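You operate a simulated robot arm through the tools that you are given. There is no shell and no other tool.

You are at the controls of a simulated two-armed robot. One attempt, no reset.

JOB
Hold the cedar tin, pull its lid off and put the cedar piece in the project bin.
Fine: snap the tin's lid on again. Set down upright: cedar piece.

It is judged by the outcome, as a careful person would: the job done as asked, and still so three seconds after it is handed in. It fails if anything else is knocked over, pushed out of place, dropped, spilled or broken. A push-on lid holds only when it is set on centred and level and pressed home; a screw cap is set on level and turned clockwise until tight.

ROBOT AND FRAMES
Two 7-joint arms with two-finger parallel grippers on one trunk, on a base that drives. Base frame: it is fixed to the floor where the robot stands at the start and does not move with it; the origin is under the middle of the robot, x ahead of it, y to its left, z up. Units: cm, degrees, N and s.
The left shoulder is at the start at [2, 17, 127.8], the right one opposite. With the tool pointing down near the work surface each hand reaches from about 10 to 66 cm from the robot's upright axis, wherever it stands, measured 20 degrees to its own side. Places, roughly: bin small [80, -30, 90]; cedar piece (5x3x5 cm) [60, 0, 90]; gridded mat [90, 10, 90]. Payload 3.8 kg a hand.
The tool frame of a hand sits at the grasp point between the pads (the TCP): z along the fingers, y along the line on which they close. The tips reach 3 cm beyond it. The gripper opens to 11 cm. The fingers are 2 cm wide and 1 cm thick; the gripper's body (4.8 by 11.2 cm) begins 5.5 cm behind the TCP.
Orientation is that of the tool frame in the base frame, as a unit quaternion [w, x, y, z]. With the fingers straight down and closing along the base's y, the tool's x points along the base's -x, its y along +y and its z along -z.

CONTROLS
- The arms move only by the tool send_rows. It takes "left_steps", "right_steps" or both (then of equal length, played together; a hand with none holds still); each is a list of rows, each a list of 7 numbers: the shift along the tool's x, y, z in units of 50 mm (1.0 is 50 mm), then the turn, a rotation vector about the tool's x, y, z in units of 4 degrees (1.0 is 4 degrees), then the finger opening in cm, from 0 to 11. In form: [[x, y, z, rx, ry, rz, grip], ...]. A call has 1 to 20 rows; each row shifts and turns the commanded pose from where the row before left it, along the tool's axes as they then stand. A call with a number of a shift or a turn outside -1 to 1 is refused whole. Each row takes 0.2 s and may step no farther than 5 cm and 8.6 degrees from the row before; otherwise, or with a gripper value out of range, the whole call is refused. Where a pose cannot be reached the arm comes as near as it can. A force on the tool above 70 N (or 10 N above the force at the start of the call, whichever is more), or a blocked arm, ends the call early, and 0.2 s more pass. Each finger travels about 7.2 cm/s and halts on what it meets, pressing with about 43 N; the grip force reading is that of the motor and also rises with nothing between the fingers. The clock runs only during rows and for 0.2 s after the last one: add rows that do not move to give the fingers time. It gives the time, the measured TCP pose, the force on the tool (base axes), the opening and the grip force at its end, in the units of the frame above (readings bear some noise), with the torque about the TCP (base axes, N m) and any sound that the robot's microphone picked up, and new pictures: "views" is both (left out), scene, wrist or none (wrist: the cameras of the hands that moved).
- Cameras (640 x 400 px; columns grow to the right, rows downward): "scene" is now at [10.78, 0.51, 142.21]; the picture's right is [0.05, -1.00, 0.00], its down [-0.64, -0.03, -0.76] and it looks along [0.76, 0.04, -0.64] (base axes); focal length 265 px, centre (320, 200). "left" rides on the left gripper at [7.2, -1.7, -10.3] in its tool frame; the picture's right is [0.23, 0.97, 0.00], its down [-0.76, 0.18, -0.62] and it looks along [-0.61, 0.14, 0.78] (tool axes); focal length 222 px, centre (320, 200). "right" rides on the right gripper at [7.2, 1.7, -10.3] in its tool frame; the picture's right is [-0.23, 0.97, 0.00], its down [-0.76, -0.18, -0.62] and it looks along [-0.61, -0.14, 0.78] (tool axes); focal length 222 px, centre (320, 200).
- raise_lower(by): slides the trunk up (or, below 0, down) by that many cm; the arms and the scene camera ride with it, the base frame stays. It gives what a move gives, with no picture.
- base_move(legs): drives the robot by 1 to 6 legs, each [ahead, turn to the left] in cm and degrees, along the robot's own axes; the way and the turn of a leg run together, so that a leg with both is an arc; at most 150 cm and 180 degrees a leg. The arms and the cameras ride along, it lands a little off, and it stops where it bumps. It gives what a move gives, and a new picture of the scene camera.
- aim_head(pan, tilt): turns the head with the scene camera to pan (to the left, within 80 degrees either way) and tilt (down, from -29 to 69), counted from straight ahead of the robot. It gives what a move gives, and a new picture of the scene camera.
- measure_at(camera, pixels): for up to 12 pixels [column, row] of the newest picture of that camera ("zoom" is the newest enlarged one), the place [x, y, z] in the base frame of the surface seen there, good to about 0.3 cm. The clock stands still meanwhile.
- zoom(camera, box): a new picture of the part [left, top, right, bottom] of that camera's present view, enlarged. The clock stands still meanwhile.
- finish_job(): hands the job in; it is judged then, once.

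Open the grippers and draw the arms clear of the work before you hand the job in, unless the task says otherwise.

The tools are called after "Call:" as name(argument=value, ...) on one line, values as JSON. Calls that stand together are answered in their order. send_rows: Moves the arms, as the interface text tells. Its arguments: {"type":"object","properties":{"left_steps":{"type":"array"},"right_steps":{"type":"array"},"views":{"type":"string","enum":["both","scene","wrist","none"]}},"required":[]} The other tools are called the same way: raise_lower (by) slides the trunk up or down; base_move (legs) drives the base; aim_head (pan, tilt) turns the head that bears the scene camera; measure_at (camera, pixels) gives the place of the surface under pixels of a picture; zoom (camera, box) takes an enlarged picture of a part of a camera's view; finish_job () hands the job in.

At the start:

```text
time: 0.0
left_eef_pos: [40.97, 10.32, 125.13]
left_ee_rot: [0.0, 0.0, 1.0, 0.0]
left_force: [0.4, 0.4, -0.4]
left_torque: [0.02, 0.04, 0.04]
left_opening: 11.0
left_grip_force: 0.1
right_eef_pos: [42.47, -23.65, 122.9]
right_ee_rot: [0.0, 0.0, 1.0, 0.0]
right_force: [-0.5, -0.7, -0.3]
right_torque: [0.01, 0.01, -0.01]
right_opening: 10.99
right_grip_force: 0.1
trunk travel left (down, up): [-37.5, 19.5]
robot x, y, heading: [0.28, -0.24, 0.2]
head pan, tilt: [3.0, 40.2]
```

scene: 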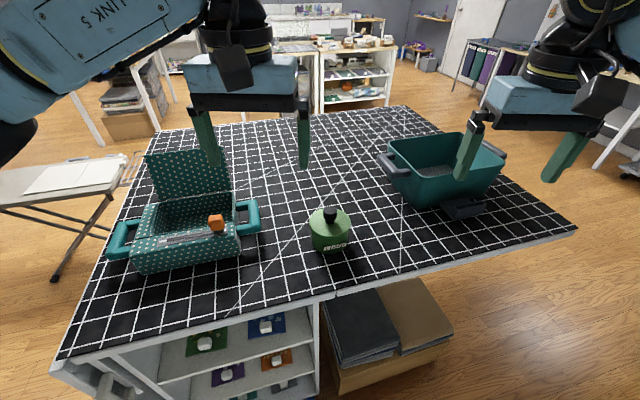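
right: 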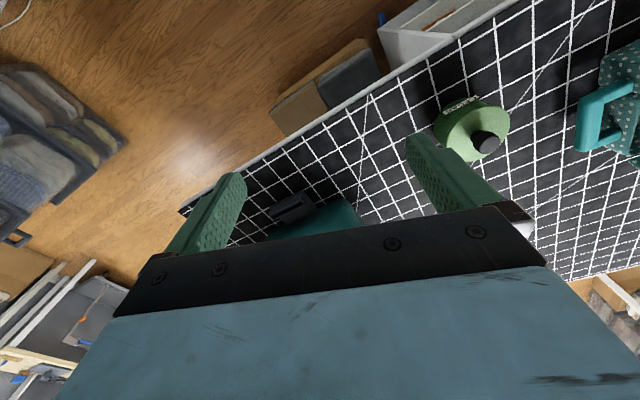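
left: 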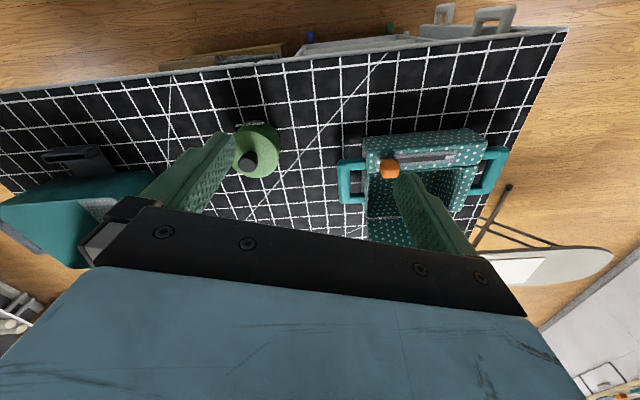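

The scene shows a green tin with a dark knob near (330,228), a project bin near (440,170), and a dotted box near (190,220). I zoom in on the tin, the bin and the box to read the labels.

Call:
zoom(camera="scene", box=[280, 190, 380, 270])

Call:
zoom(camera="scene", box=[370, 110, 520, 230])

Call:
zoom(camera="scene", box=[90, 130, 280, 290])

Call:
measure_at(camera="scene", pixels=[[330, 212], [318, 222], [342, 222], [330, 225], [330, 240], [332, 254], [300, 270], [440, 170], [395, 165], [500, 150], [465, 207], [390, 260]])

```text
5.00 times, centred on (330, 230) of scene
```

zoom: 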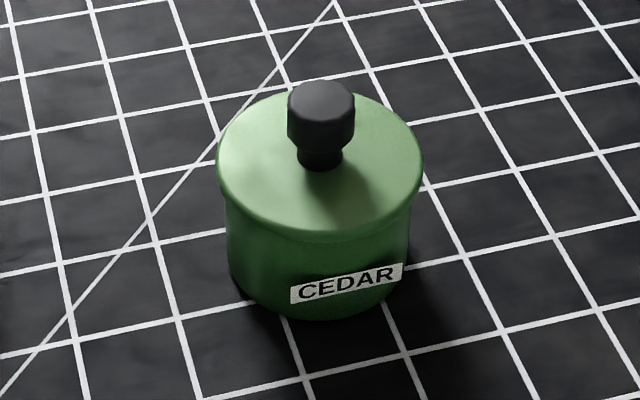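

```text
3.33 times, centred on (445, 170) of scene
```

zoom: 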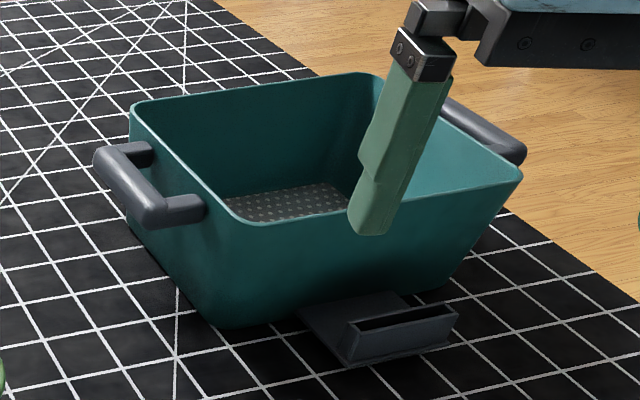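

```text
2.50 times, centred on (185, 210) of scene
```

zoom: 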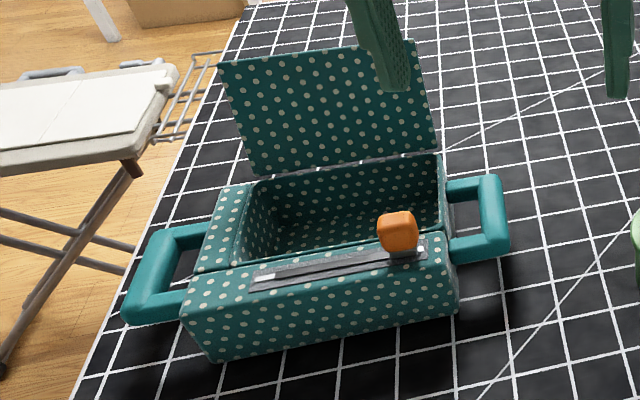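

```text
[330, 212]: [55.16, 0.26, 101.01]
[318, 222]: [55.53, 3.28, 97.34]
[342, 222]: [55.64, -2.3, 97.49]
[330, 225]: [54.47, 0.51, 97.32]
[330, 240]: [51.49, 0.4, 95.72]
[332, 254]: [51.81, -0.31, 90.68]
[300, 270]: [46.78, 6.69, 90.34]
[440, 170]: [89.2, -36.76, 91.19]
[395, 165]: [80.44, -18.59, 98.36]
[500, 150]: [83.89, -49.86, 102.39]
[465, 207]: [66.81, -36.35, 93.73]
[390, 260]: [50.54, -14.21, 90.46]
```

The tin labelled CEDAR stands near [55.8, 0.4] with its lid top at z≈97.4 and knob top at about 101. I measure the table edges, the dotted box and the bin so that I can plan clear paths.

Call:
measure_at(camera="scene", pixels=[[62, 352], [330, 292], [440, 265], [570, 228], [225, 318], [258, 215], [252, 232], [240, 258], [135, 268], [215, 225], [110, 250], [208, 165]])

Call:
measure_at(camera="scene", pixels=[[425, 204], [505, 165], [410, 145], [475, 140], [425, 172], [410, 172], [460, 198], [482, 205], [400, 195], [385, 160], [445, 215], [430, 175]])

Call:
zoom(camera="scene", box=[300, 195, 360, 260])

```text
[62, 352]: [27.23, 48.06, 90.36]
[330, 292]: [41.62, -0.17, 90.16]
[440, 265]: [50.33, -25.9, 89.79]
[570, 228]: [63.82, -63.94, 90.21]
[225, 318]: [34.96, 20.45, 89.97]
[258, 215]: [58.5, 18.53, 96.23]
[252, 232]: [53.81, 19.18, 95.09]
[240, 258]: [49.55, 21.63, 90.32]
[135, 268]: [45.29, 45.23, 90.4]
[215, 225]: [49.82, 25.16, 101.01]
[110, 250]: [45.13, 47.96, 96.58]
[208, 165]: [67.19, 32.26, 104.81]
```

```text
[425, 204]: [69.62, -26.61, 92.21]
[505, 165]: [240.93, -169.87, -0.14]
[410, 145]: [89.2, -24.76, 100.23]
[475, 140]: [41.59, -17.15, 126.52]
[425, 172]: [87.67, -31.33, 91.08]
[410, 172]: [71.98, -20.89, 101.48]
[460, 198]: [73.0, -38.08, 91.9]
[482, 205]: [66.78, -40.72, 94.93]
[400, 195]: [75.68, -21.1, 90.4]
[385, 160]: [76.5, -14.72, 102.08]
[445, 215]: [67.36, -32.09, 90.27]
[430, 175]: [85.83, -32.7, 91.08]
```

```text
6.15 times, centred on (330, 228) of scene
```

zoom: 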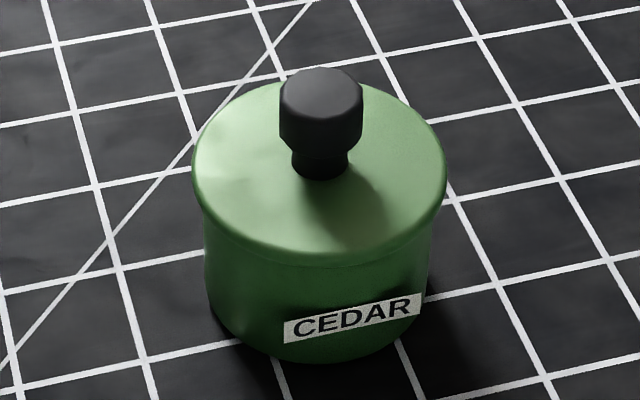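

The bin's interior floor is near [80, -31] at z≈91, which is out of the right hand's reach from here, so I will need to drive. I check the floor obstacles under and near the table, such as the box at (390,340), before driving.

Call:
measure_at(camera="scene", pixels=[[345, 375], [450, 330], [400, 360], [340, 395], [450, 350], [320, 380], [300, 390], [60, 375], [100, 390], [360, 320], [520, 320], [320, 320]])

Call:
aim_head(pan=-20, tilt=60)

```text
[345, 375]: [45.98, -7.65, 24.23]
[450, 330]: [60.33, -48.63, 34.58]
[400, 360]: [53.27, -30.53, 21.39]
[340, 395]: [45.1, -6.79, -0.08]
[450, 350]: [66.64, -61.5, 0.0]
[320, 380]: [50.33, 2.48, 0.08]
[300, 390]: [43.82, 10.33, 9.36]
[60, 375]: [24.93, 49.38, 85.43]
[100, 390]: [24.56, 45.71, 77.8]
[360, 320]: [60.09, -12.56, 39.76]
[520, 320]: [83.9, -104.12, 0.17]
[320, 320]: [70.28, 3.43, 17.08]
```

```text
time: 0.9
left_eef_pos: [40.9, 10.24, 125.17]
left_ee_rot: [0.0, -0.001, 1.0, 0.0]
left_force: [-0.2, 0.2, 0.7]
left_torque: [-0.02, 0.01, -0.02]
left_opening: 11.01
left_grip_force: 0.0
right_eef_pos: [42.52, -23.62, 122.96]
right_ee_rot: [0.0, 0.0, 1.0, 0.0]
right_force: [-0.3, 0.0, -0.1]
right_torque: [0.0, 0.0, -0.01]
right_opening: 10.99
right_grip_force: 0.1
trunk travel left (down, up): [-37.5, 19.5]
robot x, y, heading: [-0.09, -0.37, -0.0]
head pan, tilt: [-20.0, 60.0]
```

scene: 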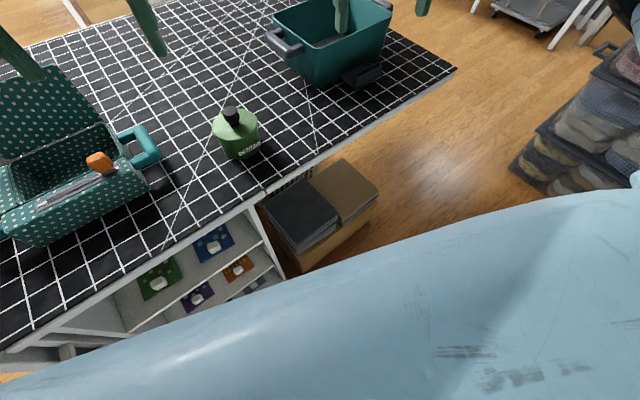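

The light blue shape at the bottom is the robot's own body. I measure its outline against the table edge to see how much room I have to drive ahead.

Call:
measure_at(camera="scene", pixels=[[320, 270], [320, 330], [450, 230], [560, 205], [200, 310], [100, 350], [320, 390], [300, 262], [240, 290], [520, 160], [620, 210], [400, 242]])

```text
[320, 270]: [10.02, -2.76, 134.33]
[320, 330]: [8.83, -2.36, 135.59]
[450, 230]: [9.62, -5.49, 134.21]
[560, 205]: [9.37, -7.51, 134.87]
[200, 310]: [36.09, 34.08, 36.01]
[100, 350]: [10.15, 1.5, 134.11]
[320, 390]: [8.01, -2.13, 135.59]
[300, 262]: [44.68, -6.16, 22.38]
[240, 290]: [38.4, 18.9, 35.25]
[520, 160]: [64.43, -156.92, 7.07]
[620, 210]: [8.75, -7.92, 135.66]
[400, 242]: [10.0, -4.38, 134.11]
```

The blue outline is only the chest close to the camera, so it does not limit driving. The arms are at z≈123, above everything on the table, so I drive along the table edge to about (11, -20), heading about 9°, from where the tin and the bin should both be in reach.

Call:
base_move(legs=[[0, -60], [22.5, 0], [0, 69]])

Call:
aim_head(pan=-5, tilt=42)

```text
time: 8.2
left_eef_pos: [50.0, -2.78, 125.1]
left_ee_rot: [0.0, -0.079, 0.997, 0.001]
left_force: [0.7, 0.7, -0.7]
left_torque: [0.01, 0.0, -0.02]
left_opening: 11.02
left_grip_force: 0.0
right_eef_pos: [57.03, -36.07, 122.98]
right_ee_rot: [0.001, -0.078, 0.997, -0.001]
right_force: [0.3, 0.2, 0.7]
right_torque: [0.01, -0.01, -0.01]
right_opening: 11.0
right_grip_force: 0.2
trunk travel left (down, up): [-37.5, 19.5]
robot x, y, heading: [11.27, -19.59, 8.9]
head pan, tilt: [-20.0, 60.0]
```

scene: 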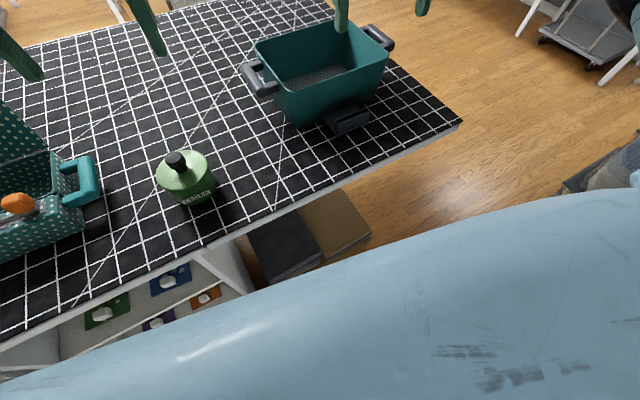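

```text
time: 9.0
left_eef_pos: [50.12, -2.94, 125.21]
left_ee_rot: [0.0, -0.079, 0.997, 0.0]
left_force: [0.6, 1.4, -0.9]
left_torque: [0.02, -0.01, 0.0]
left_opening: 11.01
left_grip_force: 0.0
right_eef_pos: [57.01, -36.09, 122.97]
right_ee_rot: [0.0, -0.079, 0.997, 0.001]
right_force: [0.2, -0.4, -0.8]
right_torque: [0.0, 0.0, -0.01]
right_opening: 11.02
right_grip_force: 0.1
trunk travel left (down, up): [-37.5, 19.5]
robot x, y, heading: [11.46, -19.46, 9.1]
head pan, tilt: [-5.0, 42.0]
```

scene: 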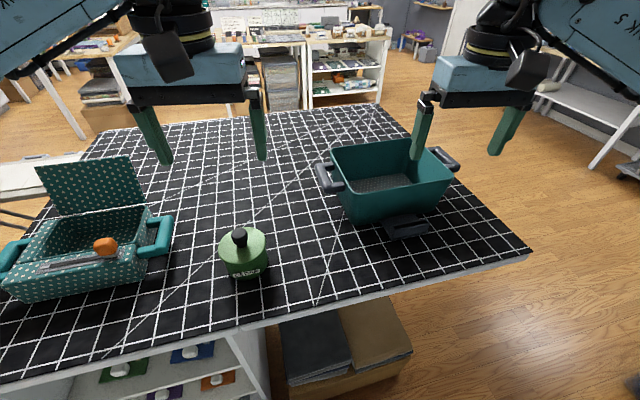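

The drive landed at (11.5, -19.5) heading 9.1°, and nothing was disturbed. I now measure the tin (near (242,252)) and the bin (near (385,180)) from here.

Call:
zoom(camera="scene", box=[205, 220, 285, 285])

Call:
measure_at(camera="scene", pixels=[[240, 229], [240, 238], [220, 247], [266, 247], [243, 255], [240, 234], [244, 263], [228, 270], [243, 279], [265, 268], [236, 240], [252, 240]])

Call:
measure_at(camera="scene", pixels=[[372, 182], [385, 186], [395, 180], [365, 178], [405, 178], [355, 222], [430, 205], [350, 186], [452, 178], [336, 150], [340, 180], [390, 192]])

Call:
zoom(camera="scene", box=[310, 120, 470, 245])

```text
6.15 times, centred on (245, 252) of scene
```

zoom: 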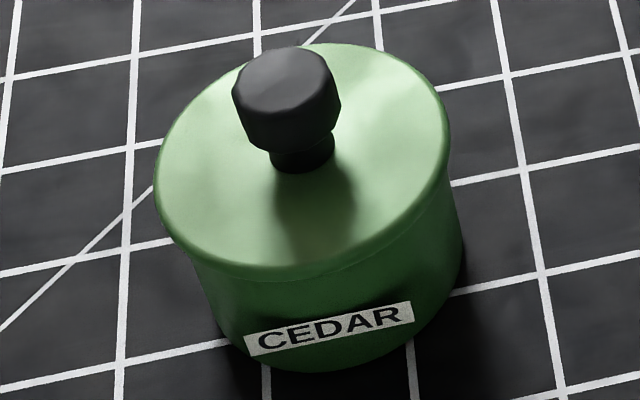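

```text
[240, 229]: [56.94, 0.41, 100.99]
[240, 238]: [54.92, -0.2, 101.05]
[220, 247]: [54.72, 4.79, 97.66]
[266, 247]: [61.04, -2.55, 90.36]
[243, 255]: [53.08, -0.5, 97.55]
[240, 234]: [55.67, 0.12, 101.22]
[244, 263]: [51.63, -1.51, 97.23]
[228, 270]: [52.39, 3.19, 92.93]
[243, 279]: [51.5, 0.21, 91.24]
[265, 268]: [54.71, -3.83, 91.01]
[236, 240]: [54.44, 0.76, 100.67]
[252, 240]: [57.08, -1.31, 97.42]
```

```text
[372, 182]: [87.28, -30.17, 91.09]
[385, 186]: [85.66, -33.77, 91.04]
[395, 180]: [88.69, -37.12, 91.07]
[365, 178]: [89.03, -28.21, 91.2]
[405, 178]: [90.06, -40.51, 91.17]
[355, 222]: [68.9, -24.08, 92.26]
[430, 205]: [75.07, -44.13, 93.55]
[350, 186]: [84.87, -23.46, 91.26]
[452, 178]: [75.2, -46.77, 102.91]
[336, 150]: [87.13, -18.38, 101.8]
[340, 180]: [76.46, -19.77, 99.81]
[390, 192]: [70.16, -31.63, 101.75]
```

```text
3.20 times, centred on (390, 182) of scene
```

zoom: 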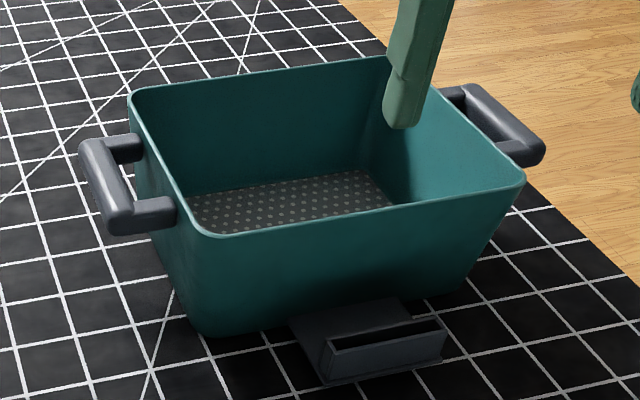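

The newest zoom shows the bin rim corners and floor. I measure them on it, then zoom back onto the tin for its lid rim.

Call:
measure_at(camera="zoom", pixels=[[205, 236], [300, 222], [400, 208], [519, 184], [136, 94], [132, 110], [360, 62], [212, 334], [195, 200], [385, 175], [395, 205], [210, 230]])

Call:
zoom(camera="scene", box=[205, 220, 285, 285])

Call:
measure_at(camera="zoom", pixels=[[158, 175], [446, 130], [310, 50], [290, 262], [235, 90], [340, 100], [290, 52], [290, 95], [385, 60], [200, 240], [460, 210], [430, 200]])

```text
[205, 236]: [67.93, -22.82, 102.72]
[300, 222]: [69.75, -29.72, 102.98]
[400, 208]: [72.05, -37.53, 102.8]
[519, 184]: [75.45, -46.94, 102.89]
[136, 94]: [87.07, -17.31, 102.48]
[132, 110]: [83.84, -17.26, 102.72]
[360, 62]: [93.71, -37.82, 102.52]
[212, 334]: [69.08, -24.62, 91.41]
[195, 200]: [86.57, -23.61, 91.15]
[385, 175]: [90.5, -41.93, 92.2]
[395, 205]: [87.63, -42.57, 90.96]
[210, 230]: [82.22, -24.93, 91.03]
```

```text
6.15 times, centred on (245, 252) of scene
```

zoom: 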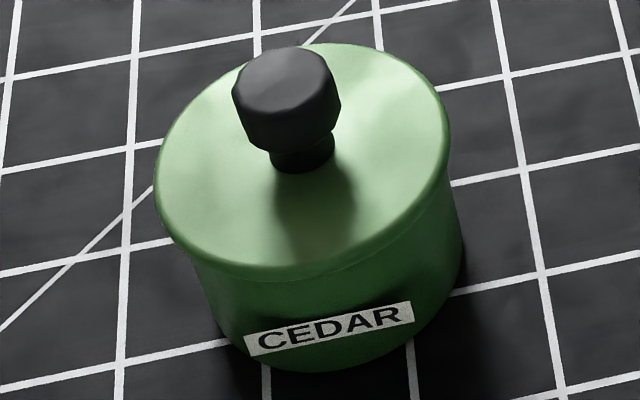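

```text
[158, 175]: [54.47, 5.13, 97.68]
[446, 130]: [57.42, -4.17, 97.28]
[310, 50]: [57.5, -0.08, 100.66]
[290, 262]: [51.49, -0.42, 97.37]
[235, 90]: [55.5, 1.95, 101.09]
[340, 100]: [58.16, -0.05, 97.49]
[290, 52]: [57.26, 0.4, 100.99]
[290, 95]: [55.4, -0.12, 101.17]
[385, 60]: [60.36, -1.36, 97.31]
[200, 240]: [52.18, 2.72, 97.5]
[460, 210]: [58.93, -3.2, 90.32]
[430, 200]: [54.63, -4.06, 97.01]
```

The tin's centre is near (55.95, 0.4) with a lid radius of about 4.8. The right hand will hold its body from the side with the camera up and the left will pull the knob. First I turn the right hand at height towards a low, side-pointing pose (azimuth 55°, tilted 18° down).

Call:
send_rows(right_steps=[[0, 0, 0, -0.7038, 0.2985, 0.9684, 11], [0, 0, 0, -0.7038, 0.2985, 0.9684, 11], [0, 0, 0, -0.7038, 0.2985, 0.9684, 11], [0, 0, 0, -0.7038, 0.2985, 0.9684, 11], [0, 0, 0, -0.7038, 0.2985, 0.9684, 11], [0, 0, 0, -0.7038, 0.2985, 0.9684, 11], [0, 0, 0, -0.7038, 0.2985, 0.9684, 11], [0, 0, 0, -0.7038, 0.2985, 0.9684, 11], [0, 0, 0, -0.7038, 0.2985, 0.9684, 11], [0, 0, 0, -0.7038, 0.2985, 0.9684, 11]], views="both")

```text
time: 11.2
left_eef_pos: [50.11, -2.78, 125.09]
left_ee_rot: [0.0, -0.079, 0.997, 0.0]
left_force: [0.4, 0.3, 0.0]
left_torque: [0.0, -0.02, 0.02]
left_opening: 10.97
left_grip_force: 0.0
right_eef_pos: [56.97, -36.04, 122.97]
right_ee_rot: [-0.119, 0.256, 0.931, 0.23]
right_force: [-1.2, 0.2, -0.9]
right_torque: [0.0, 0.01, -0.02]
right_opening: 11.0
right_grip_force: 0.0
trunk travel left (down, up): [-37.5, 19.5]
robot x, y, heading: [11.51, -19.13, 9.0]
head pan, tilt: [-5.0, 42.0]
```

scene: 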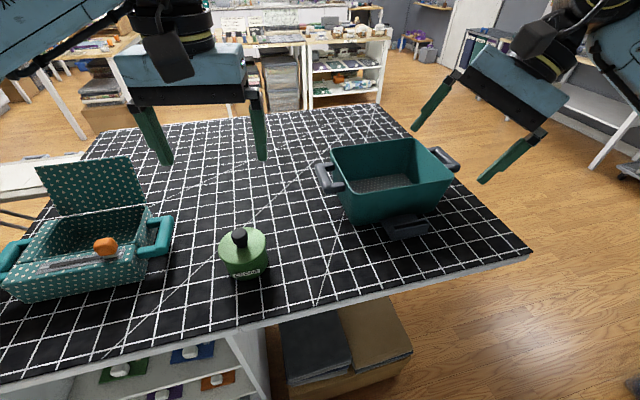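
right: 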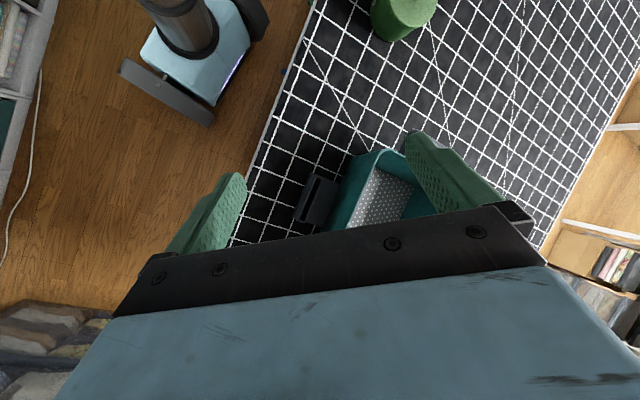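

The turn is tracking with the position held. I continue the remaining 19 rows of the same rotation.

Call:
send_rows(right_steps=[[0, 0, 0, -0.7038, 0.2985, 0.9684, 11], [0, 0, 0, -0.7038, 0.2985, 0.9684, 11], [0, 0, 0, -0.7038, 0.2985, 0.9684, 11], [0, 0, 0, -0.7038, 0.2985, 0.9684, 11], [0, 0, 0, -0.7038, 0.2985, 0.9684, 11], [0, 0, 0, -0.7038, 0.2985, 0.9684, 11], [0, 0, 0, -0.7038, 0.2985, 0.9684, 11], [0, 0, 0, -0.7038, 0.2985, 0.9684, 11], [0, 0, 0, -0.7038, 0.2985, 0.9684, 11], [0, 0, 0, -0.7038, 0.2985, 0.9684, 11], [0, 0, 0, -0.7038, 0.2985, 0.9684, 11], [0, 0, 0, -0.7038, 0.2985, 0.9684, 11], [0, 0, 0, -0.7038, 0.2985, 0.9684, 11], [0, 0, 0, -0.7038, 0.2985, 0.9684, 11], [0, 0, 0, -0.7038, 0.2985, 0.9684, 11], [0, 0, 0, -0.7038, 0.2985, 0.9684, 11], [0, 0, 0, -0.7038, 0.2985, 0.9684, 11], [0, 0, 0, -0.7038, 0.2985, 0.9684, 11], [0, 0, 0, -0.7038, 0.2985, 0.9684, 11]], views="both")

```text
time: 15.2
left_eef_pos: [50.09, -2.79, 125.13]
left_ee_rot: [0.001, -0.079, 0.997, 0.0]
left_force: [0.6, 0.4, 0.3]
left_torque: [-0.02, 0.04, 0.02]
left_opening: 11.0
left_grip_force: 0.0
right_eef_pos: [56.97, -35.92, 123.07]
right_ee_rot: [-0.271, 0.716, 0.373, 0.523]
right_force: [-0.4, 0.4, 0.2]
right_torque: [-0.01, 0.01, 0.01]
right_opening: 10.97
right_grip_force: 0.0
trunk travel left (down, up): [-37.5, 19.5]
robot x, y, heading: [11.23, -19.56, 9.1]
head pan, tilt: [-5.0, 42.0]
```

scene: 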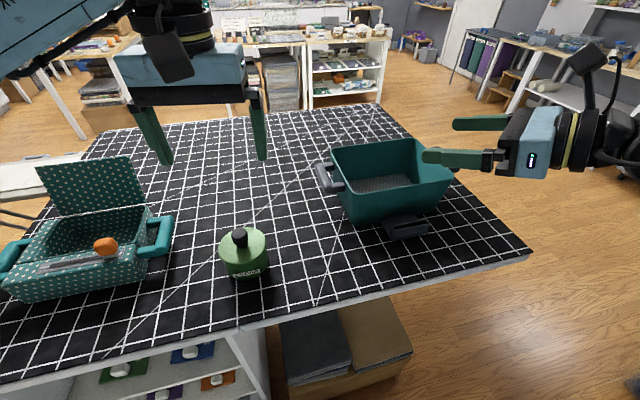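
right: 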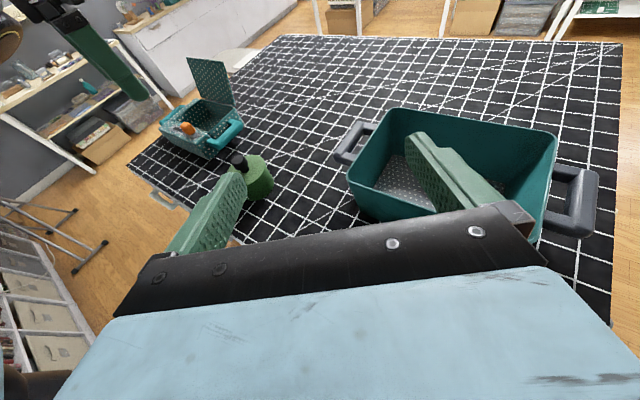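

The right hand now points along azimuth 55°, tilted about 18° down with its camera on top. I move it to a pre-approach point about 14 cm short of its hold position on the tin.

Call:
send_rows(right_steps=[[-0.3275, -0.3607, 0.3667, 0, 0, 0, 11], [-0.3275, -0.3607, 0.3667, 0, 0, 0, 11], [-0.3275, -0.3607, 0.3667, 0, 0, 0, 11], [-0.3275, -0.3607, 0.3667, 0, 0, 0, 11], [-0.3275, -0.3607, 0.3667, 0, 0, 0, 11], [-0.3275, -0.3607, 0.3667, 0, 0, 0, 11], [-0.3275, -0.3607, 0.3667, 0, 0, 0, 11], [-0.3275, -0.3607, 0.3667, 0, 0, 0, 11], [-0.3275, -0.3607, 0.3667, 0, 0, 0, 11], [-0.3275, -0.3607, 0.3667, 0, 0, 0, 11], [-0.3275, -0.3607, 0.3667, 0, 0, 0, 11], [-0.3275, -0.3607, 0.3667, 0, 0, 0, 11]], views="both")

```text
time: 17.8
left_eef_pos: [50.03, -2.62, 125.16]
left_ee_rot: [0.001, -0.079, 0.997, 0.0]
left_force: [-0.6, 0.2, -0.5]
left_torque: [0.02, 0.0, 0.01]
left_opening: 11.01
left_grip_force: 0.0
right_eef_pos: [47.64, -11.42, 97.5]
right_ee_rot: [-0.271, 0.716, 0.375, 0.522]
right_force: [0.3, 0.5, 0.8]
right_torque: [-0.02, 0.01, -0.01]
right_opening: 10.99
right_grip_force: 0.2
trunk travel left (down, up): [-37.5, 19.5]
robot x, y, heading: [11.55, -19.15, 8.8]
head pan, tilt: [-5.0, 42.0]
```

scene: 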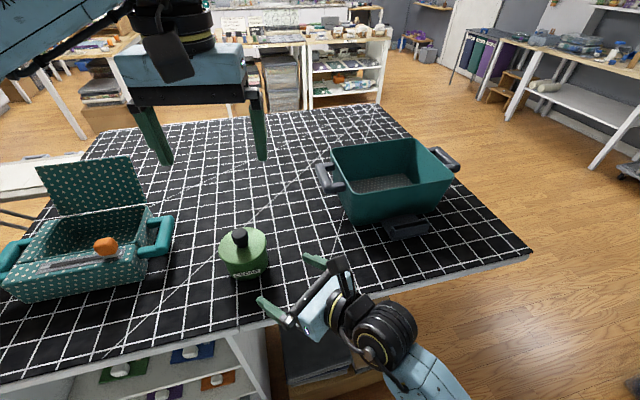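
right: 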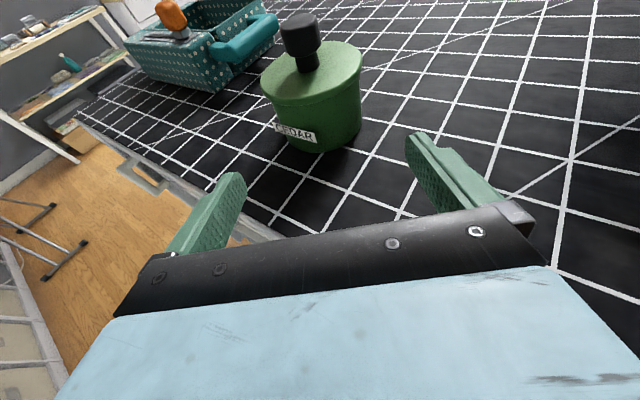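

The right wrist camera now sees the tin at about (318,95), between the fingers' path. I measure it from here to refine its centre and the skirt and base heights.

Call:
zoom(camera="right", box=[250, 5, 380, 160])

Call:
measure_at(camera="right", pixels=[[300, 18], [285, 22], [316, 22], [302, 42], [264, 68], [361, 62], [320, 44], [310, 100], [275, 105], [359, 105], [318, 150], [288, 133]])

```text
2.58 times, centred on (315, 82) of right
```

zoom: 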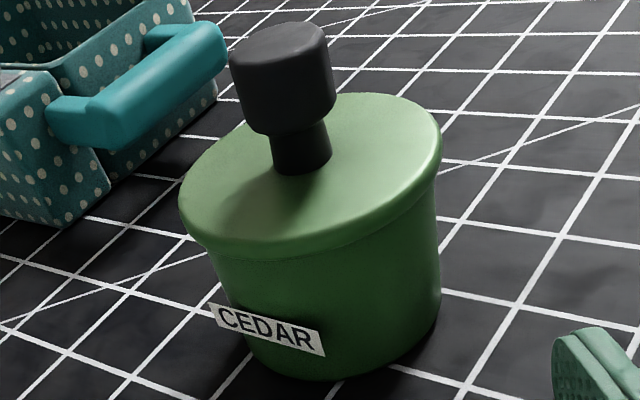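

```text
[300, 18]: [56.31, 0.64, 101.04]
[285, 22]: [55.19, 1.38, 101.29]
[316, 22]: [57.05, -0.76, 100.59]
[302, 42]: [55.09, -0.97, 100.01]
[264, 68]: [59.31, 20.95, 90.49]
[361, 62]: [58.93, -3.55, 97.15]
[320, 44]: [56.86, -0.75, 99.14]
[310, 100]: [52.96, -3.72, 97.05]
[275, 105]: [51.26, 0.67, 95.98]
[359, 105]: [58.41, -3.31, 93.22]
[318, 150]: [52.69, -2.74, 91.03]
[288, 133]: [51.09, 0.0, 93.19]
```

The fit gives a tin centre of about (55.95, 0.3) and a body radius of about 4.5, straight along the tool's z axis. I slide the open right hand forward most of the way and check.

Call:
send_rows(right_steps=[[0.001, 0.002, 0.28, 0, 0, 0, 11], [0.001, 0.002, 0.28, 0, 0, 0, 11], [0.001, 0.002, 0.28, 0, 0, 0, 11], [0.001, 0.002, 0.28, 0, 0, 0, 11], [0.001, 0.002, 0.28, 0, 0, 0, 11], [0.001, 0.002, 0.28, 0, 0, 0, 11]], views="both")

```text
time: 19.2
left_eef_pos: [50.04, -2.73, 125.18]
left_ee_rot: [0.0, -0.079, 0.997, 0.0]
left_force: [-0.3, -0.9, -0.1]
left_torque: [0.0, 0.04, -0.01]
left_opening: 10.98
left_grip_force: 0.1
right_eef_pos: [52.56, -5.02, 94.91]
right_ee_rot: [-0.271, 0.717, 0.374, 0.522]
right_force: [-0.1, -0.6, -0.8]
right_torque: [0.0, -0.01, -0.02]
right_opening: 10.99
right_grip_force: 0.2
trunk travel left (down, up): [-37.5, 19.5]
robot x, y, heading: [11.36, -19.53, 8.9]
head pan, tilt: [-5.0, 42.0]
```

scene: 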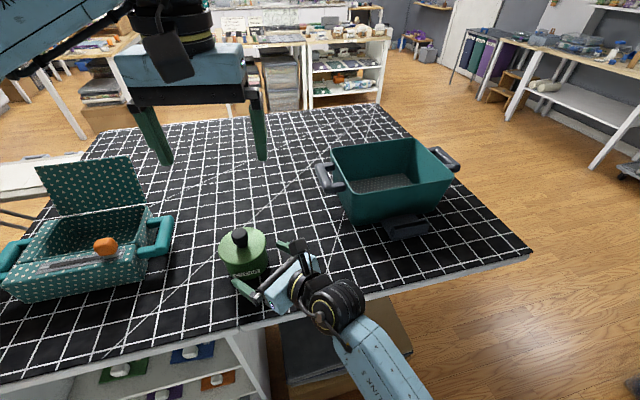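
right: 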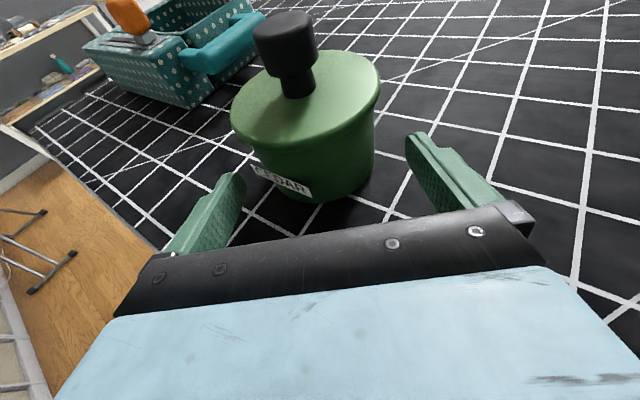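

The tin sits between the fingertips ((240,180) and (415,140)), shifted slightly toward tool -y by about 0.25 cm. I correct that and slide the last 5.6 cm in, still open.

Call:
send_rows(right_steps=[[0, -0.05, 0.1, 0, 0, 0, 11], [0, 0, 0.2, 0, 0, 0, 11], [0, 0, 0.2, 0, 0, 0, 11], [0, 0, 0.2, 0, 0, 0, 11], [0, 0, 0.2, 0, 0, 0, 11], [0, 0, 0.2, 0, 0, 0, 11]], views="both")

```text
time: 20.6
left_eef_pos: [50.02, -2.76, 125.27]
left_ee_rot: [0.0, -0.079, 0.997, 0.0]
left_force: [-0.3, -0.1, -0.7]
left_torque: [-0.03, -0.06, 0.01]
left_opening: 11.01
left_grip_force: 0.0
right_eef_pos: [55.38, -0.47, 93.21]
right_ee_rot: [-0.271, 0.717, 0.374, 0.523]
right_force: [-0.1, 0.2, -0.5]
right_torque: [-0.03, 0.01, 0.04]
right_opening: 11.01
right_grip_force: 0.1
trunk travel left (down, up): [-37.5, 19.5]
robot x, y, heading: [11.27, -19.22, 9.1]
head pan, tilt: [-5.0, 42.0]
```

scene: 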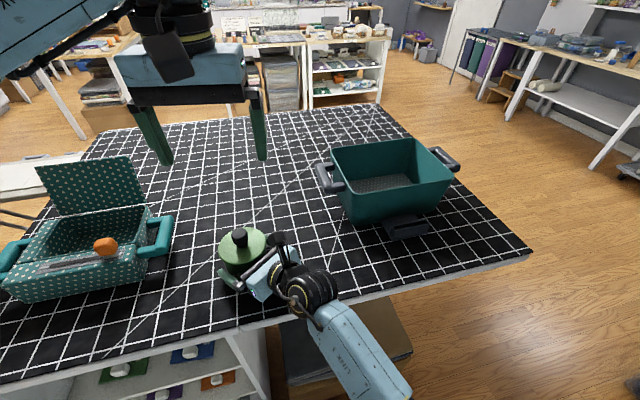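
right: 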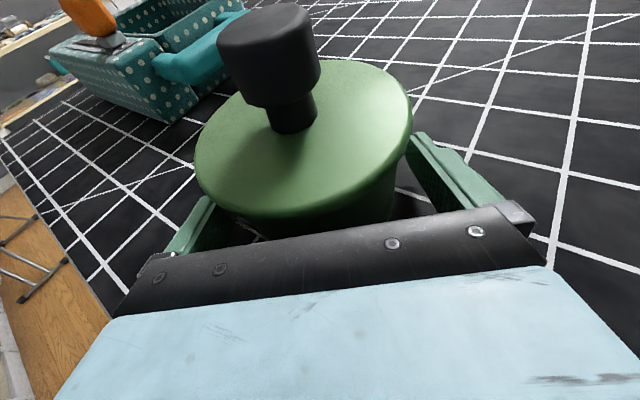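

The hand is in place around the body with no contact force. Before closing, I measure the lid rim from this close view to centre the fingers properly.

Call:
measure_at(camera="right", pixels=[[200, 165], [408, 112], [285, 214], [350, 64], [250, 205], [395, 150], [380, 75], [225, 105], [205, 208], [415, 140], [360, 185], [268, 10]])

Call:
measure_at(camera="scene", pixels=[[221, 244], [265, 240], [232, 260], [250, 263], [245, 228], [260, 234], [240, 232], [222, 252]])

```text
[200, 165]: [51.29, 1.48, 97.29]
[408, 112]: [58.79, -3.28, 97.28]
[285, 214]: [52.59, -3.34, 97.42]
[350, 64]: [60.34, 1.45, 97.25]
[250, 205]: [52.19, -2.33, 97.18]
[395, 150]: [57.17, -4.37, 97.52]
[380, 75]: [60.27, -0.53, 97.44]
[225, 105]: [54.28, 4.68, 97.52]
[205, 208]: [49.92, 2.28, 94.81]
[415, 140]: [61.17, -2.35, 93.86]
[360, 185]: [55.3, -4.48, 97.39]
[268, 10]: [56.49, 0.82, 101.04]
```

```text
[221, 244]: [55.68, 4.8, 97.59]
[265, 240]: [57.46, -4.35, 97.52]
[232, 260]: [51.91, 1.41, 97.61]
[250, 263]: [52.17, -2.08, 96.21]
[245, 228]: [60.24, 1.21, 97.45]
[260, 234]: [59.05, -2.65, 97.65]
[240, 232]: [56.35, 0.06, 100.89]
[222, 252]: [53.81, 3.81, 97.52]
```

The circle fit gives a lid centre of (55.9, 0.25) with radius 4.7, which is centred between the fingers. I close the right gripper on the body.

Call:
send_rows(right_steps=[[0, 0, 0, 0, 0, 0, 10], [0, 0, 0, 0, 0, 0, 9.4], [0, 0, 0, 0, 0, 0, 9], [0, 0, 0, 0, 0, 0, 8], [0, 0, 0, 0, 0, 0, 8], [0, 0, 0, 0, 0, 0, 8]], views="both")

```text
time: 22.0
left_eef_pos: [50.06, -2.83, 125.18]
left_ee_rot: [-0.001, -0.08, 0.997, 0.0]
left_force: [-0.6, 0.0, -1.1]
left_torque: [-0.02, 0.03, -0.01]
left_opening: 11.01
left_grip_force: 0.1
right_eef_pos: [55.41, -0.69, 93.35]
right_ee_rot: [-0.271, 0.716, 0.375, 0.522]
right_force: [0.9, 0.2, 0.2]
right_torque: [0.06, 0.11, -0.03]
right_opening: 9.0
right_grip_force: 42.6
trunk travel left (down, up): [-37.5, 19.5]
robot x, y, heading: [10.71, -19.59, 8.7]
head pan, tilt: [-5.0, 42.0]
```

scene: 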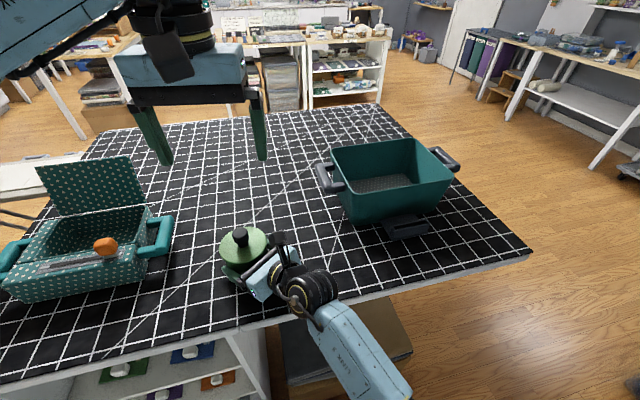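
right: 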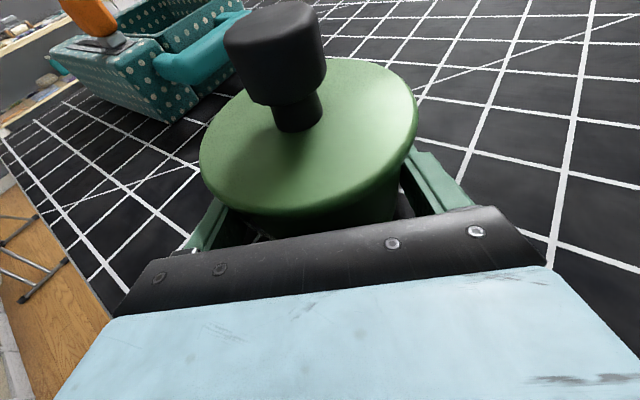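

The right hand holds the tin at a 9.0 cm opening with 42.6 N. I re-measure the lid and knob, and the top of the right camera and cable near (280,240), before lowering the left hand over the knob.

Call:
zoom(camera="scene", box=[205, 215, 335, 300])

Call:
measure_at(camera="scene", pixels=[[221, 244], [265, 240], [232, 260], [250, 228], [240, 229], [233, 235], [246, 234], [240, 233], [280, 237], [288, 246], [296, 250], [279, 244]])

Call:
measure_at(camera="right", pixels=[[204, 165], [412, 112], [290, 214], [354, 64], [255, 205], [399, 150], [384, 75], [228, 108], [270, 6], [320, 20], [226, 38], [275, 32]])

```text
4.71 times, centred on (270, 258) of scene
```

zoom: 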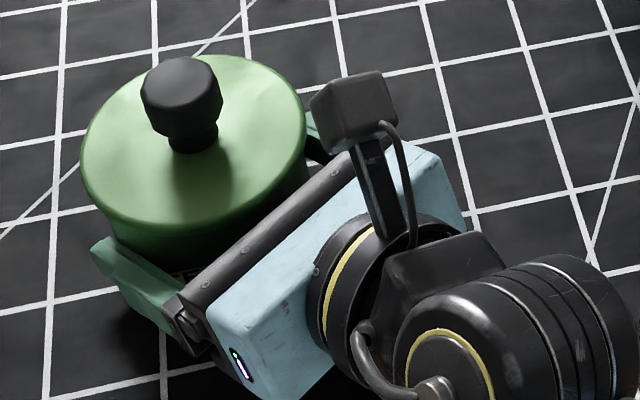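

```text
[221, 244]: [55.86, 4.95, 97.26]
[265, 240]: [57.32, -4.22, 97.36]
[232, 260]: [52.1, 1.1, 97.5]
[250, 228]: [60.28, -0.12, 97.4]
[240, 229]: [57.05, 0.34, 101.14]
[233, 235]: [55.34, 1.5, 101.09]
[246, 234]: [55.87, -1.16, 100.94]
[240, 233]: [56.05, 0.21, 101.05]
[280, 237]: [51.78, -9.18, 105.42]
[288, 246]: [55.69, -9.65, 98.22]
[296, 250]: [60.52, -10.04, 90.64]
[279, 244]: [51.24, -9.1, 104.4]
```

```text
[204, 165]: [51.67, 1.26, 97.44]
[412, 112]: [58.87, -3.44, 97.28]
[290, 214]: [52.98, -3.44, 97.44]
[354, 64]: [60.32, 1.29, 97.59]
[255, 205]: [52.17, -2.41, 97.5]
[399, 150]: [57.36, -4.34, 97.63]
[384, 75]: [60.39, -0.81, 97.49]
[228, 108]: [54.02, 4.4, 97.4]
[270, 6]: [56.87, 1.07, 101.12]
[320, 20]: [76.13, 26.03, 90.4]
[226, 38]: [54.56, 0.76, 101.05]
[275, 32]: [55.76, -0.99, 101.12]
```

Lid and knob are centred at about (55.9, 0.12), and the right camera's top is only z≈105.5 at (52,-9), clear of the left gripper's path. I lower the left hand to 6 cm above its grasp point, with the fingers opened to 6 cm.

Call:
send_rows(left_steps=[[-0.156, 0.05, 0.455, 0, 0, 0, 9], [-0.156, 0.05, 0.455, 0, 0, 0, 8], [-0.156, 0.05, 0.455, 0, 0, 0, 7], [-0.156, 0.05, 0.455, 0, 0, 0, 6], [-0.156, 0.05, 0.455, 0, 0, 0, 6], [-0.156, 0.05, 0.455, 0, 0, 0, 6], [-0.156, 0.05, 0.455, 0, 0, 0, 6], [-0.156, 0.05, 0.455, 0, 0, 0, 6]], views="both")

```text
time: 23.8
left_eef_pos: [56.01, 0.17, 106.9]
left_ee_rot: [0.0, -0.079, 0.997, 0.0]
left_force: [0.4, 0.1, 0.9]
left_torque: [0.01, -0.01, 0.04]
left_opening: 6.02
left_grip_force: 0.1
right_eef_pos: [55.39, -0.7, 93.25]
right_ee_rot: [-0.271, 0.716, 0.374, 0.523]
right_force: [0.2, 1.0, 2.4]
right_torque: [0.11, 0.09, -0.07]
right_opening: 8.99
right_grip_force: 43.4
trunk travel left (down, up): [-37.5, 19.5]
robot x, y, heading: [11.49, -19.51, 9.0]
head pan, tilt: [-5.0, 42.0]
```

scene: 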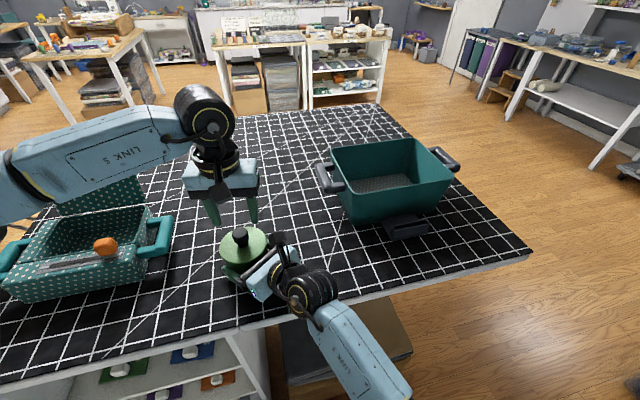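
left: 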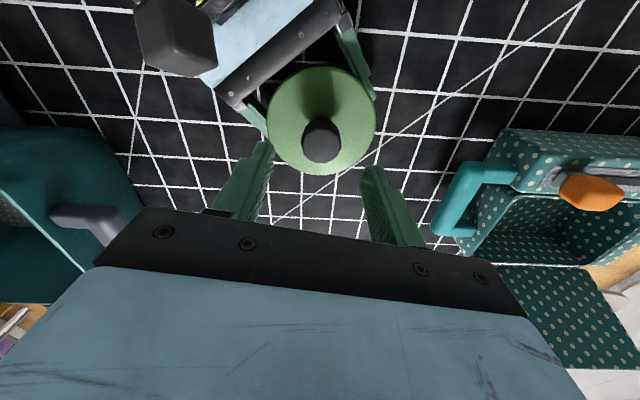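

The left gripper is above the knob. The left forearm passes near the dotted box's open lid, so I check its height there before going lower.

Call:
measure_at(camera="scene", pixels=[[30, 210], [60, 203], [100, 185], [150, 163], [130, 185], [115, 195], [60, 160], [140, 130], [200, 140], [20, 180], [80, 212], [140, 205]])

Call:
measure_at(camera="left", pixels=[[320, 125], [305, 140], [337, 140], [320, 160], [270, 125], [374, 120], [320, 175], [330, 68], [175, 20], [190, 45]])

```text
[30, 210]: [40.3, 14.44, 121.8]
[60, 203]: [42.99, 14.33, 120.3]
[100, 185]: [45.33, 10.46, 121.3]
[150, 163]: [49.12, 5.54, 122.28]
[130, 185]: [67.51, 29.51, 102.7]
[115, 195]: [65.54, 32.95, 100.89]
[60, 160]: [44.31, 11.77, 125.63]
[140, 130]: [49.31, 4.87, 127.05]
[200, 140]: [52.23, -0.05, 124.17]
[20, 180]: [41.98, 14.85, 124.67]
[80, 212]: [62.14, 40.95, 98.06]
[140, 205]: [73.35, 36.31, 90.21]
```

```text
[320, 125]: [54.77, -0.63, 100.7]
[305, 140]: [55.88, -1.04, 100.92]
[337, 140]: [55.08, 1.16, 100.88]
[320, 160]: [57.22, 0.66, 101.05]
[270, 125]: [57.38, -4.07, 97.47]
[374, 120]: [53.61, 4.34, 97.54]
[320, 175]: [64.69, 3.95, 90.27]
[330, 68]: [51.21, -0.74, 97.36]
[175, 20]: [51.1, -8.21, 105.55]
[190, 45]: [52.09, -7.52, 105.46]
```

The forearm is at z≥120, well clear. The knob centre reads (55.9, 0.1) and the TCP is over it, so I descend 6 cm with the fingers either side of the knob.

Call:
send_rows(left_steps=[[0.02, -0.01, 0.2, 0, 0, 0, 6], [0, 0, 0.2, 0, 0, 0, 6], [0, 0, 0.2, 0, 0, 0, 6], [0, 0, 0.2, 0, 0, 0, 6], [0, 0, 0.2, 0, 0, 0, 6], [0, 0, 0.2, 0, 0, 0, 6]], views="both")

```text
time: 25.2
left_eef_pos: [55.83, 0.07, 100.92]
left_ee_rot: [0.0, -0.079, 0.997, -0.001]
left_force: [-0.2, 0.3, 0.5]
left_torque: [0.01, -0.02, -0.01]
left_opening: 5.99
left_grip_force: 0.0
right_eef_pos: [55.29, -0.52, 93.17]
right_ee_rot: [-0.271, 0.716, 0.374, 0.523]
right_force: [0.3, 0.6, 3.7]
right_torque: [0.13, 0.11, -0.07]
right_opening: 8.98
right_grip_force: 43.1
trunk travel left (down, up): [-37.5, 19.5]
robot x, y, heading: [11.37, -19.22, 9.0]
head pan, tilt: [-5.0, 42.0]
```

scene: 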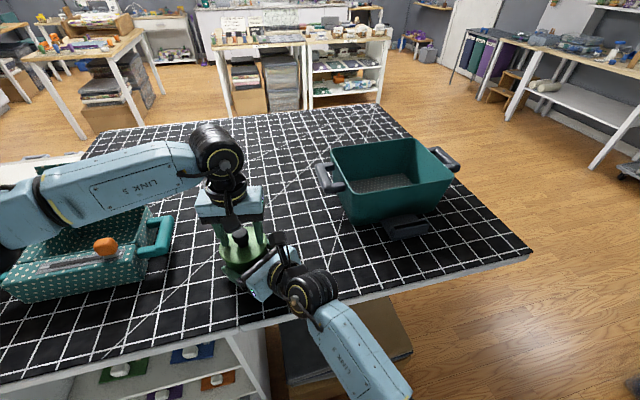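
left: 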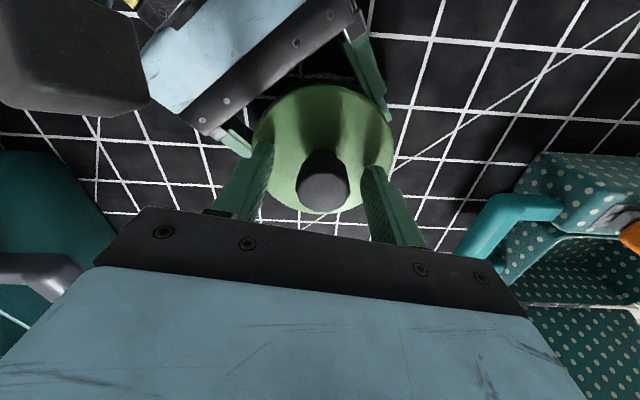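

The knob at (323,180) is between the left fingers, with no contact force. I close on it in steps.

Call:
send_rows(left_steps=[[0, 0, 0, 0, 0, 0, 4.5], [0, 0, 0, 0, 0, 0, 3.5], [0, 0, 0, 0, 0, 0, 2.8], [0, 0, 0, 0, 0, 0, 2.2], [0, 0, 0, 0, 0, 0, 1.5], [0, 0, 0, 0, 0, 0, 1.5], [0, 0, 0, 0, 0, 0, 1.5]], views="both")

```text
time: 26.8
left_eef_pos: [55.94, 0.05, 100.87]
left_ee_rot: [0.0, -0.079, 0.997, 0.0]
left_force: [-2.7, 2.6, 0.2]
left_torque: [0.19, 0.08, -0.04]
left_opening: 3.01
left_grip_force: 42.5
right_eef_pos: [55.45, -0.66, 93.28]
right_ee_rot: [-0.271, 0.717, 0.374, 0.523]
right_force: [3.3, -4.8, 1.7]
right_torque: [0.15, 0.17, -0.01]
right_opening: 8.97
right_grip_force: 42.7
trunk travel left (down, up): [-37.5, 19.5]
robot x, y, heading: [11.45, -19.39, 9.2]
head pan, tilt: [-5.0, 42.0]
```

scene: 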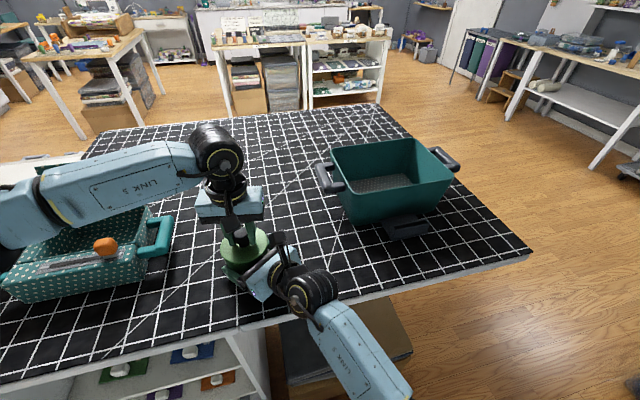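
left: 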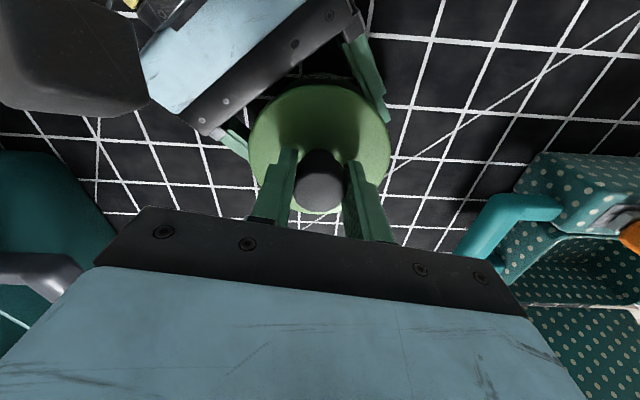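

Both hands grip firmly (3.0 cm on the knob, 9.0 cm on the body). I pull the lid straight up in small steps while the right hand holds.

Call:
send_rows(left_steps=[[0, 0, -0.05, 0, 0, 0, 1.5], [0, 0, -0.05, 0, 0, 0, 1.5], [0, 0, -0.05, 0, 0, 0, 1.5], [0, 0, -0.05, 0, 0, 0, 1.5]], views="both")

```text
time: 27.8
left_eef_pos: [55.77, 0.0, 102.0]
left_ee_rot: [0.002, -0.079, 0.997, -0.001]
left_force: [0.7, 0.1, -0.4]
left_torque: [0.02, 0.01, 0.0]
left_opening: 2.97
left_grip_force: 42.6
right_eef_pos: [55.31, -0.51, 93.24]
right_ee_rot: [-0.271, 0.717, 0.374, 0.522]
right_force: [-0.1, 0.0, 0.8]
right_torque: [0.08, 0.12, 0.0]
right_opening: 8.95
right_grip_force: 42.7
trunk travel left (down, up): [-37.5, 19.5]
robot x, y, heading: [11.37, -19.7, 8.9]
head pan, tilt: [-5.0, 42.0]
```

scene: 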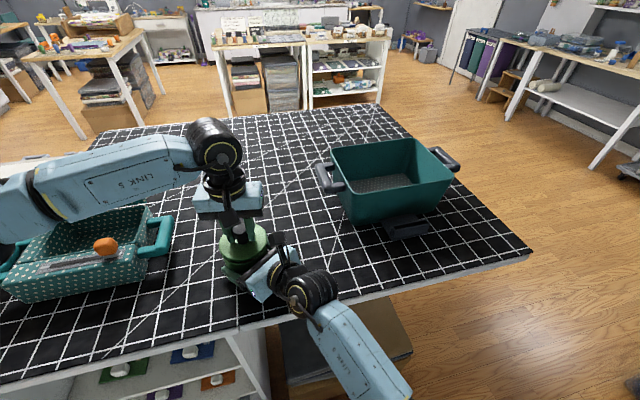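
left: 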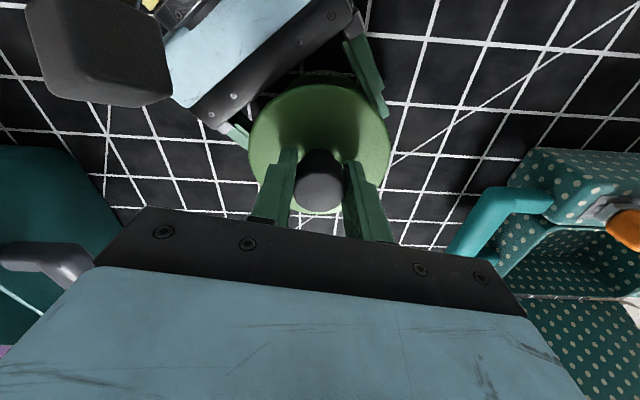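

The pull force dropped to about zero, so the lid has come free. I lift it straight up 12 cm to clear the tin and see inside.

Call:
send_rows(left_steps=[[0, 0, -0.2, 0, 0, 0, 1.5], [0, 0, -0.2, 0, 0, 0, 1.5], [0, 0, -0.2, 0, 0, 0, 1.5], [0, 0, -0.3, 0, 0, 0, 1.5], [0, 0, -0.4, 0, 0, 0, 1.5], [0, 0, -0.4, 0, 0, 0, 1.5], [0, 0, -0.4, 0, 0, 0, 1.5], [0, 0, -0.3, 0, 0, 0, 1.5]], views="both")

Call:
zoom(camera="scene", box=[180, 170, 310, 290])

```text
time: 29.6
left_eef_pos: [55.84, 0.09, 114.12]
left_ee_rot: [0.0, -0.079, 0.997, -0.001]
left_force: [0.5, -0.3, -0.4]
left_torque: [0.05, 0.03, 0.01]
left_opening: 3.01
left_grip_force: 42.8
right_eef_pos: [55.38, -0.62, 93.26]
right_ee_rot: [-0.27, 0.717, 0.374, 0.523]
right_force: [0.0, -1.1, 1.7]
right_torque: [0.03, 0.11, 0.01]
right_opening: 8.93
right_grip_force: 43.0
trunk travel left (down, up): [-37.5, 19.5]
robot x, y, heading: [11.5, -19.59, 9.1]
head pan, tilt: [-5.0, 42.0]
```

scene: 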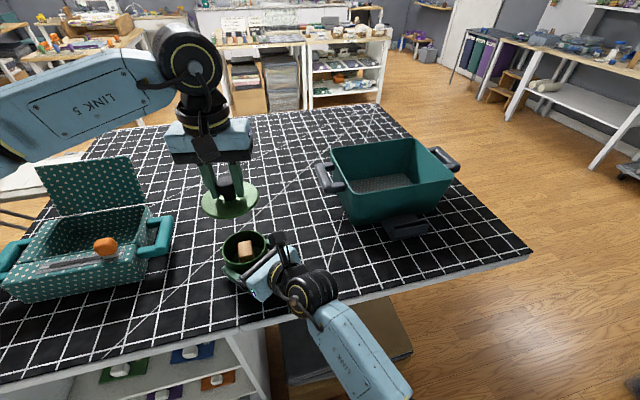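
left: 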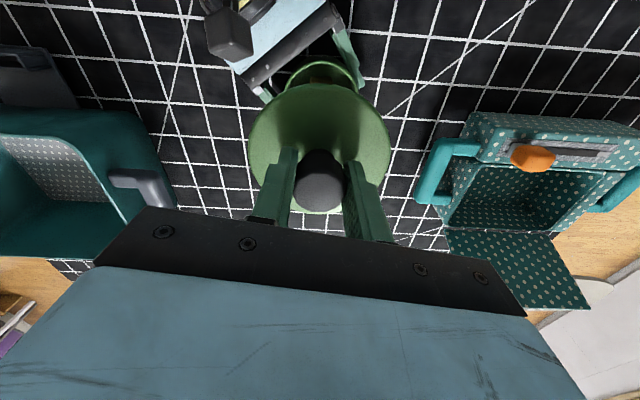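

```text
3.33 times, centred on (245, 230) of scene
```

zoom: 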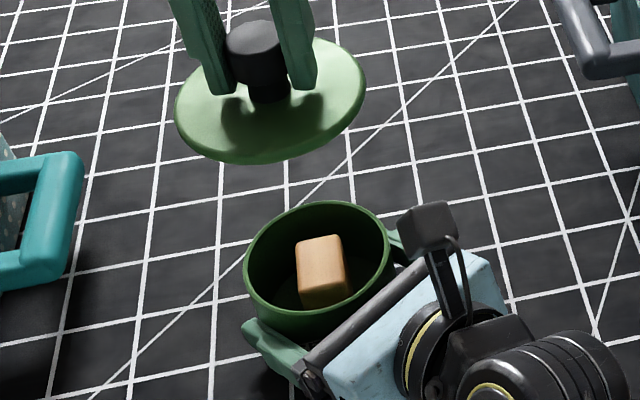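

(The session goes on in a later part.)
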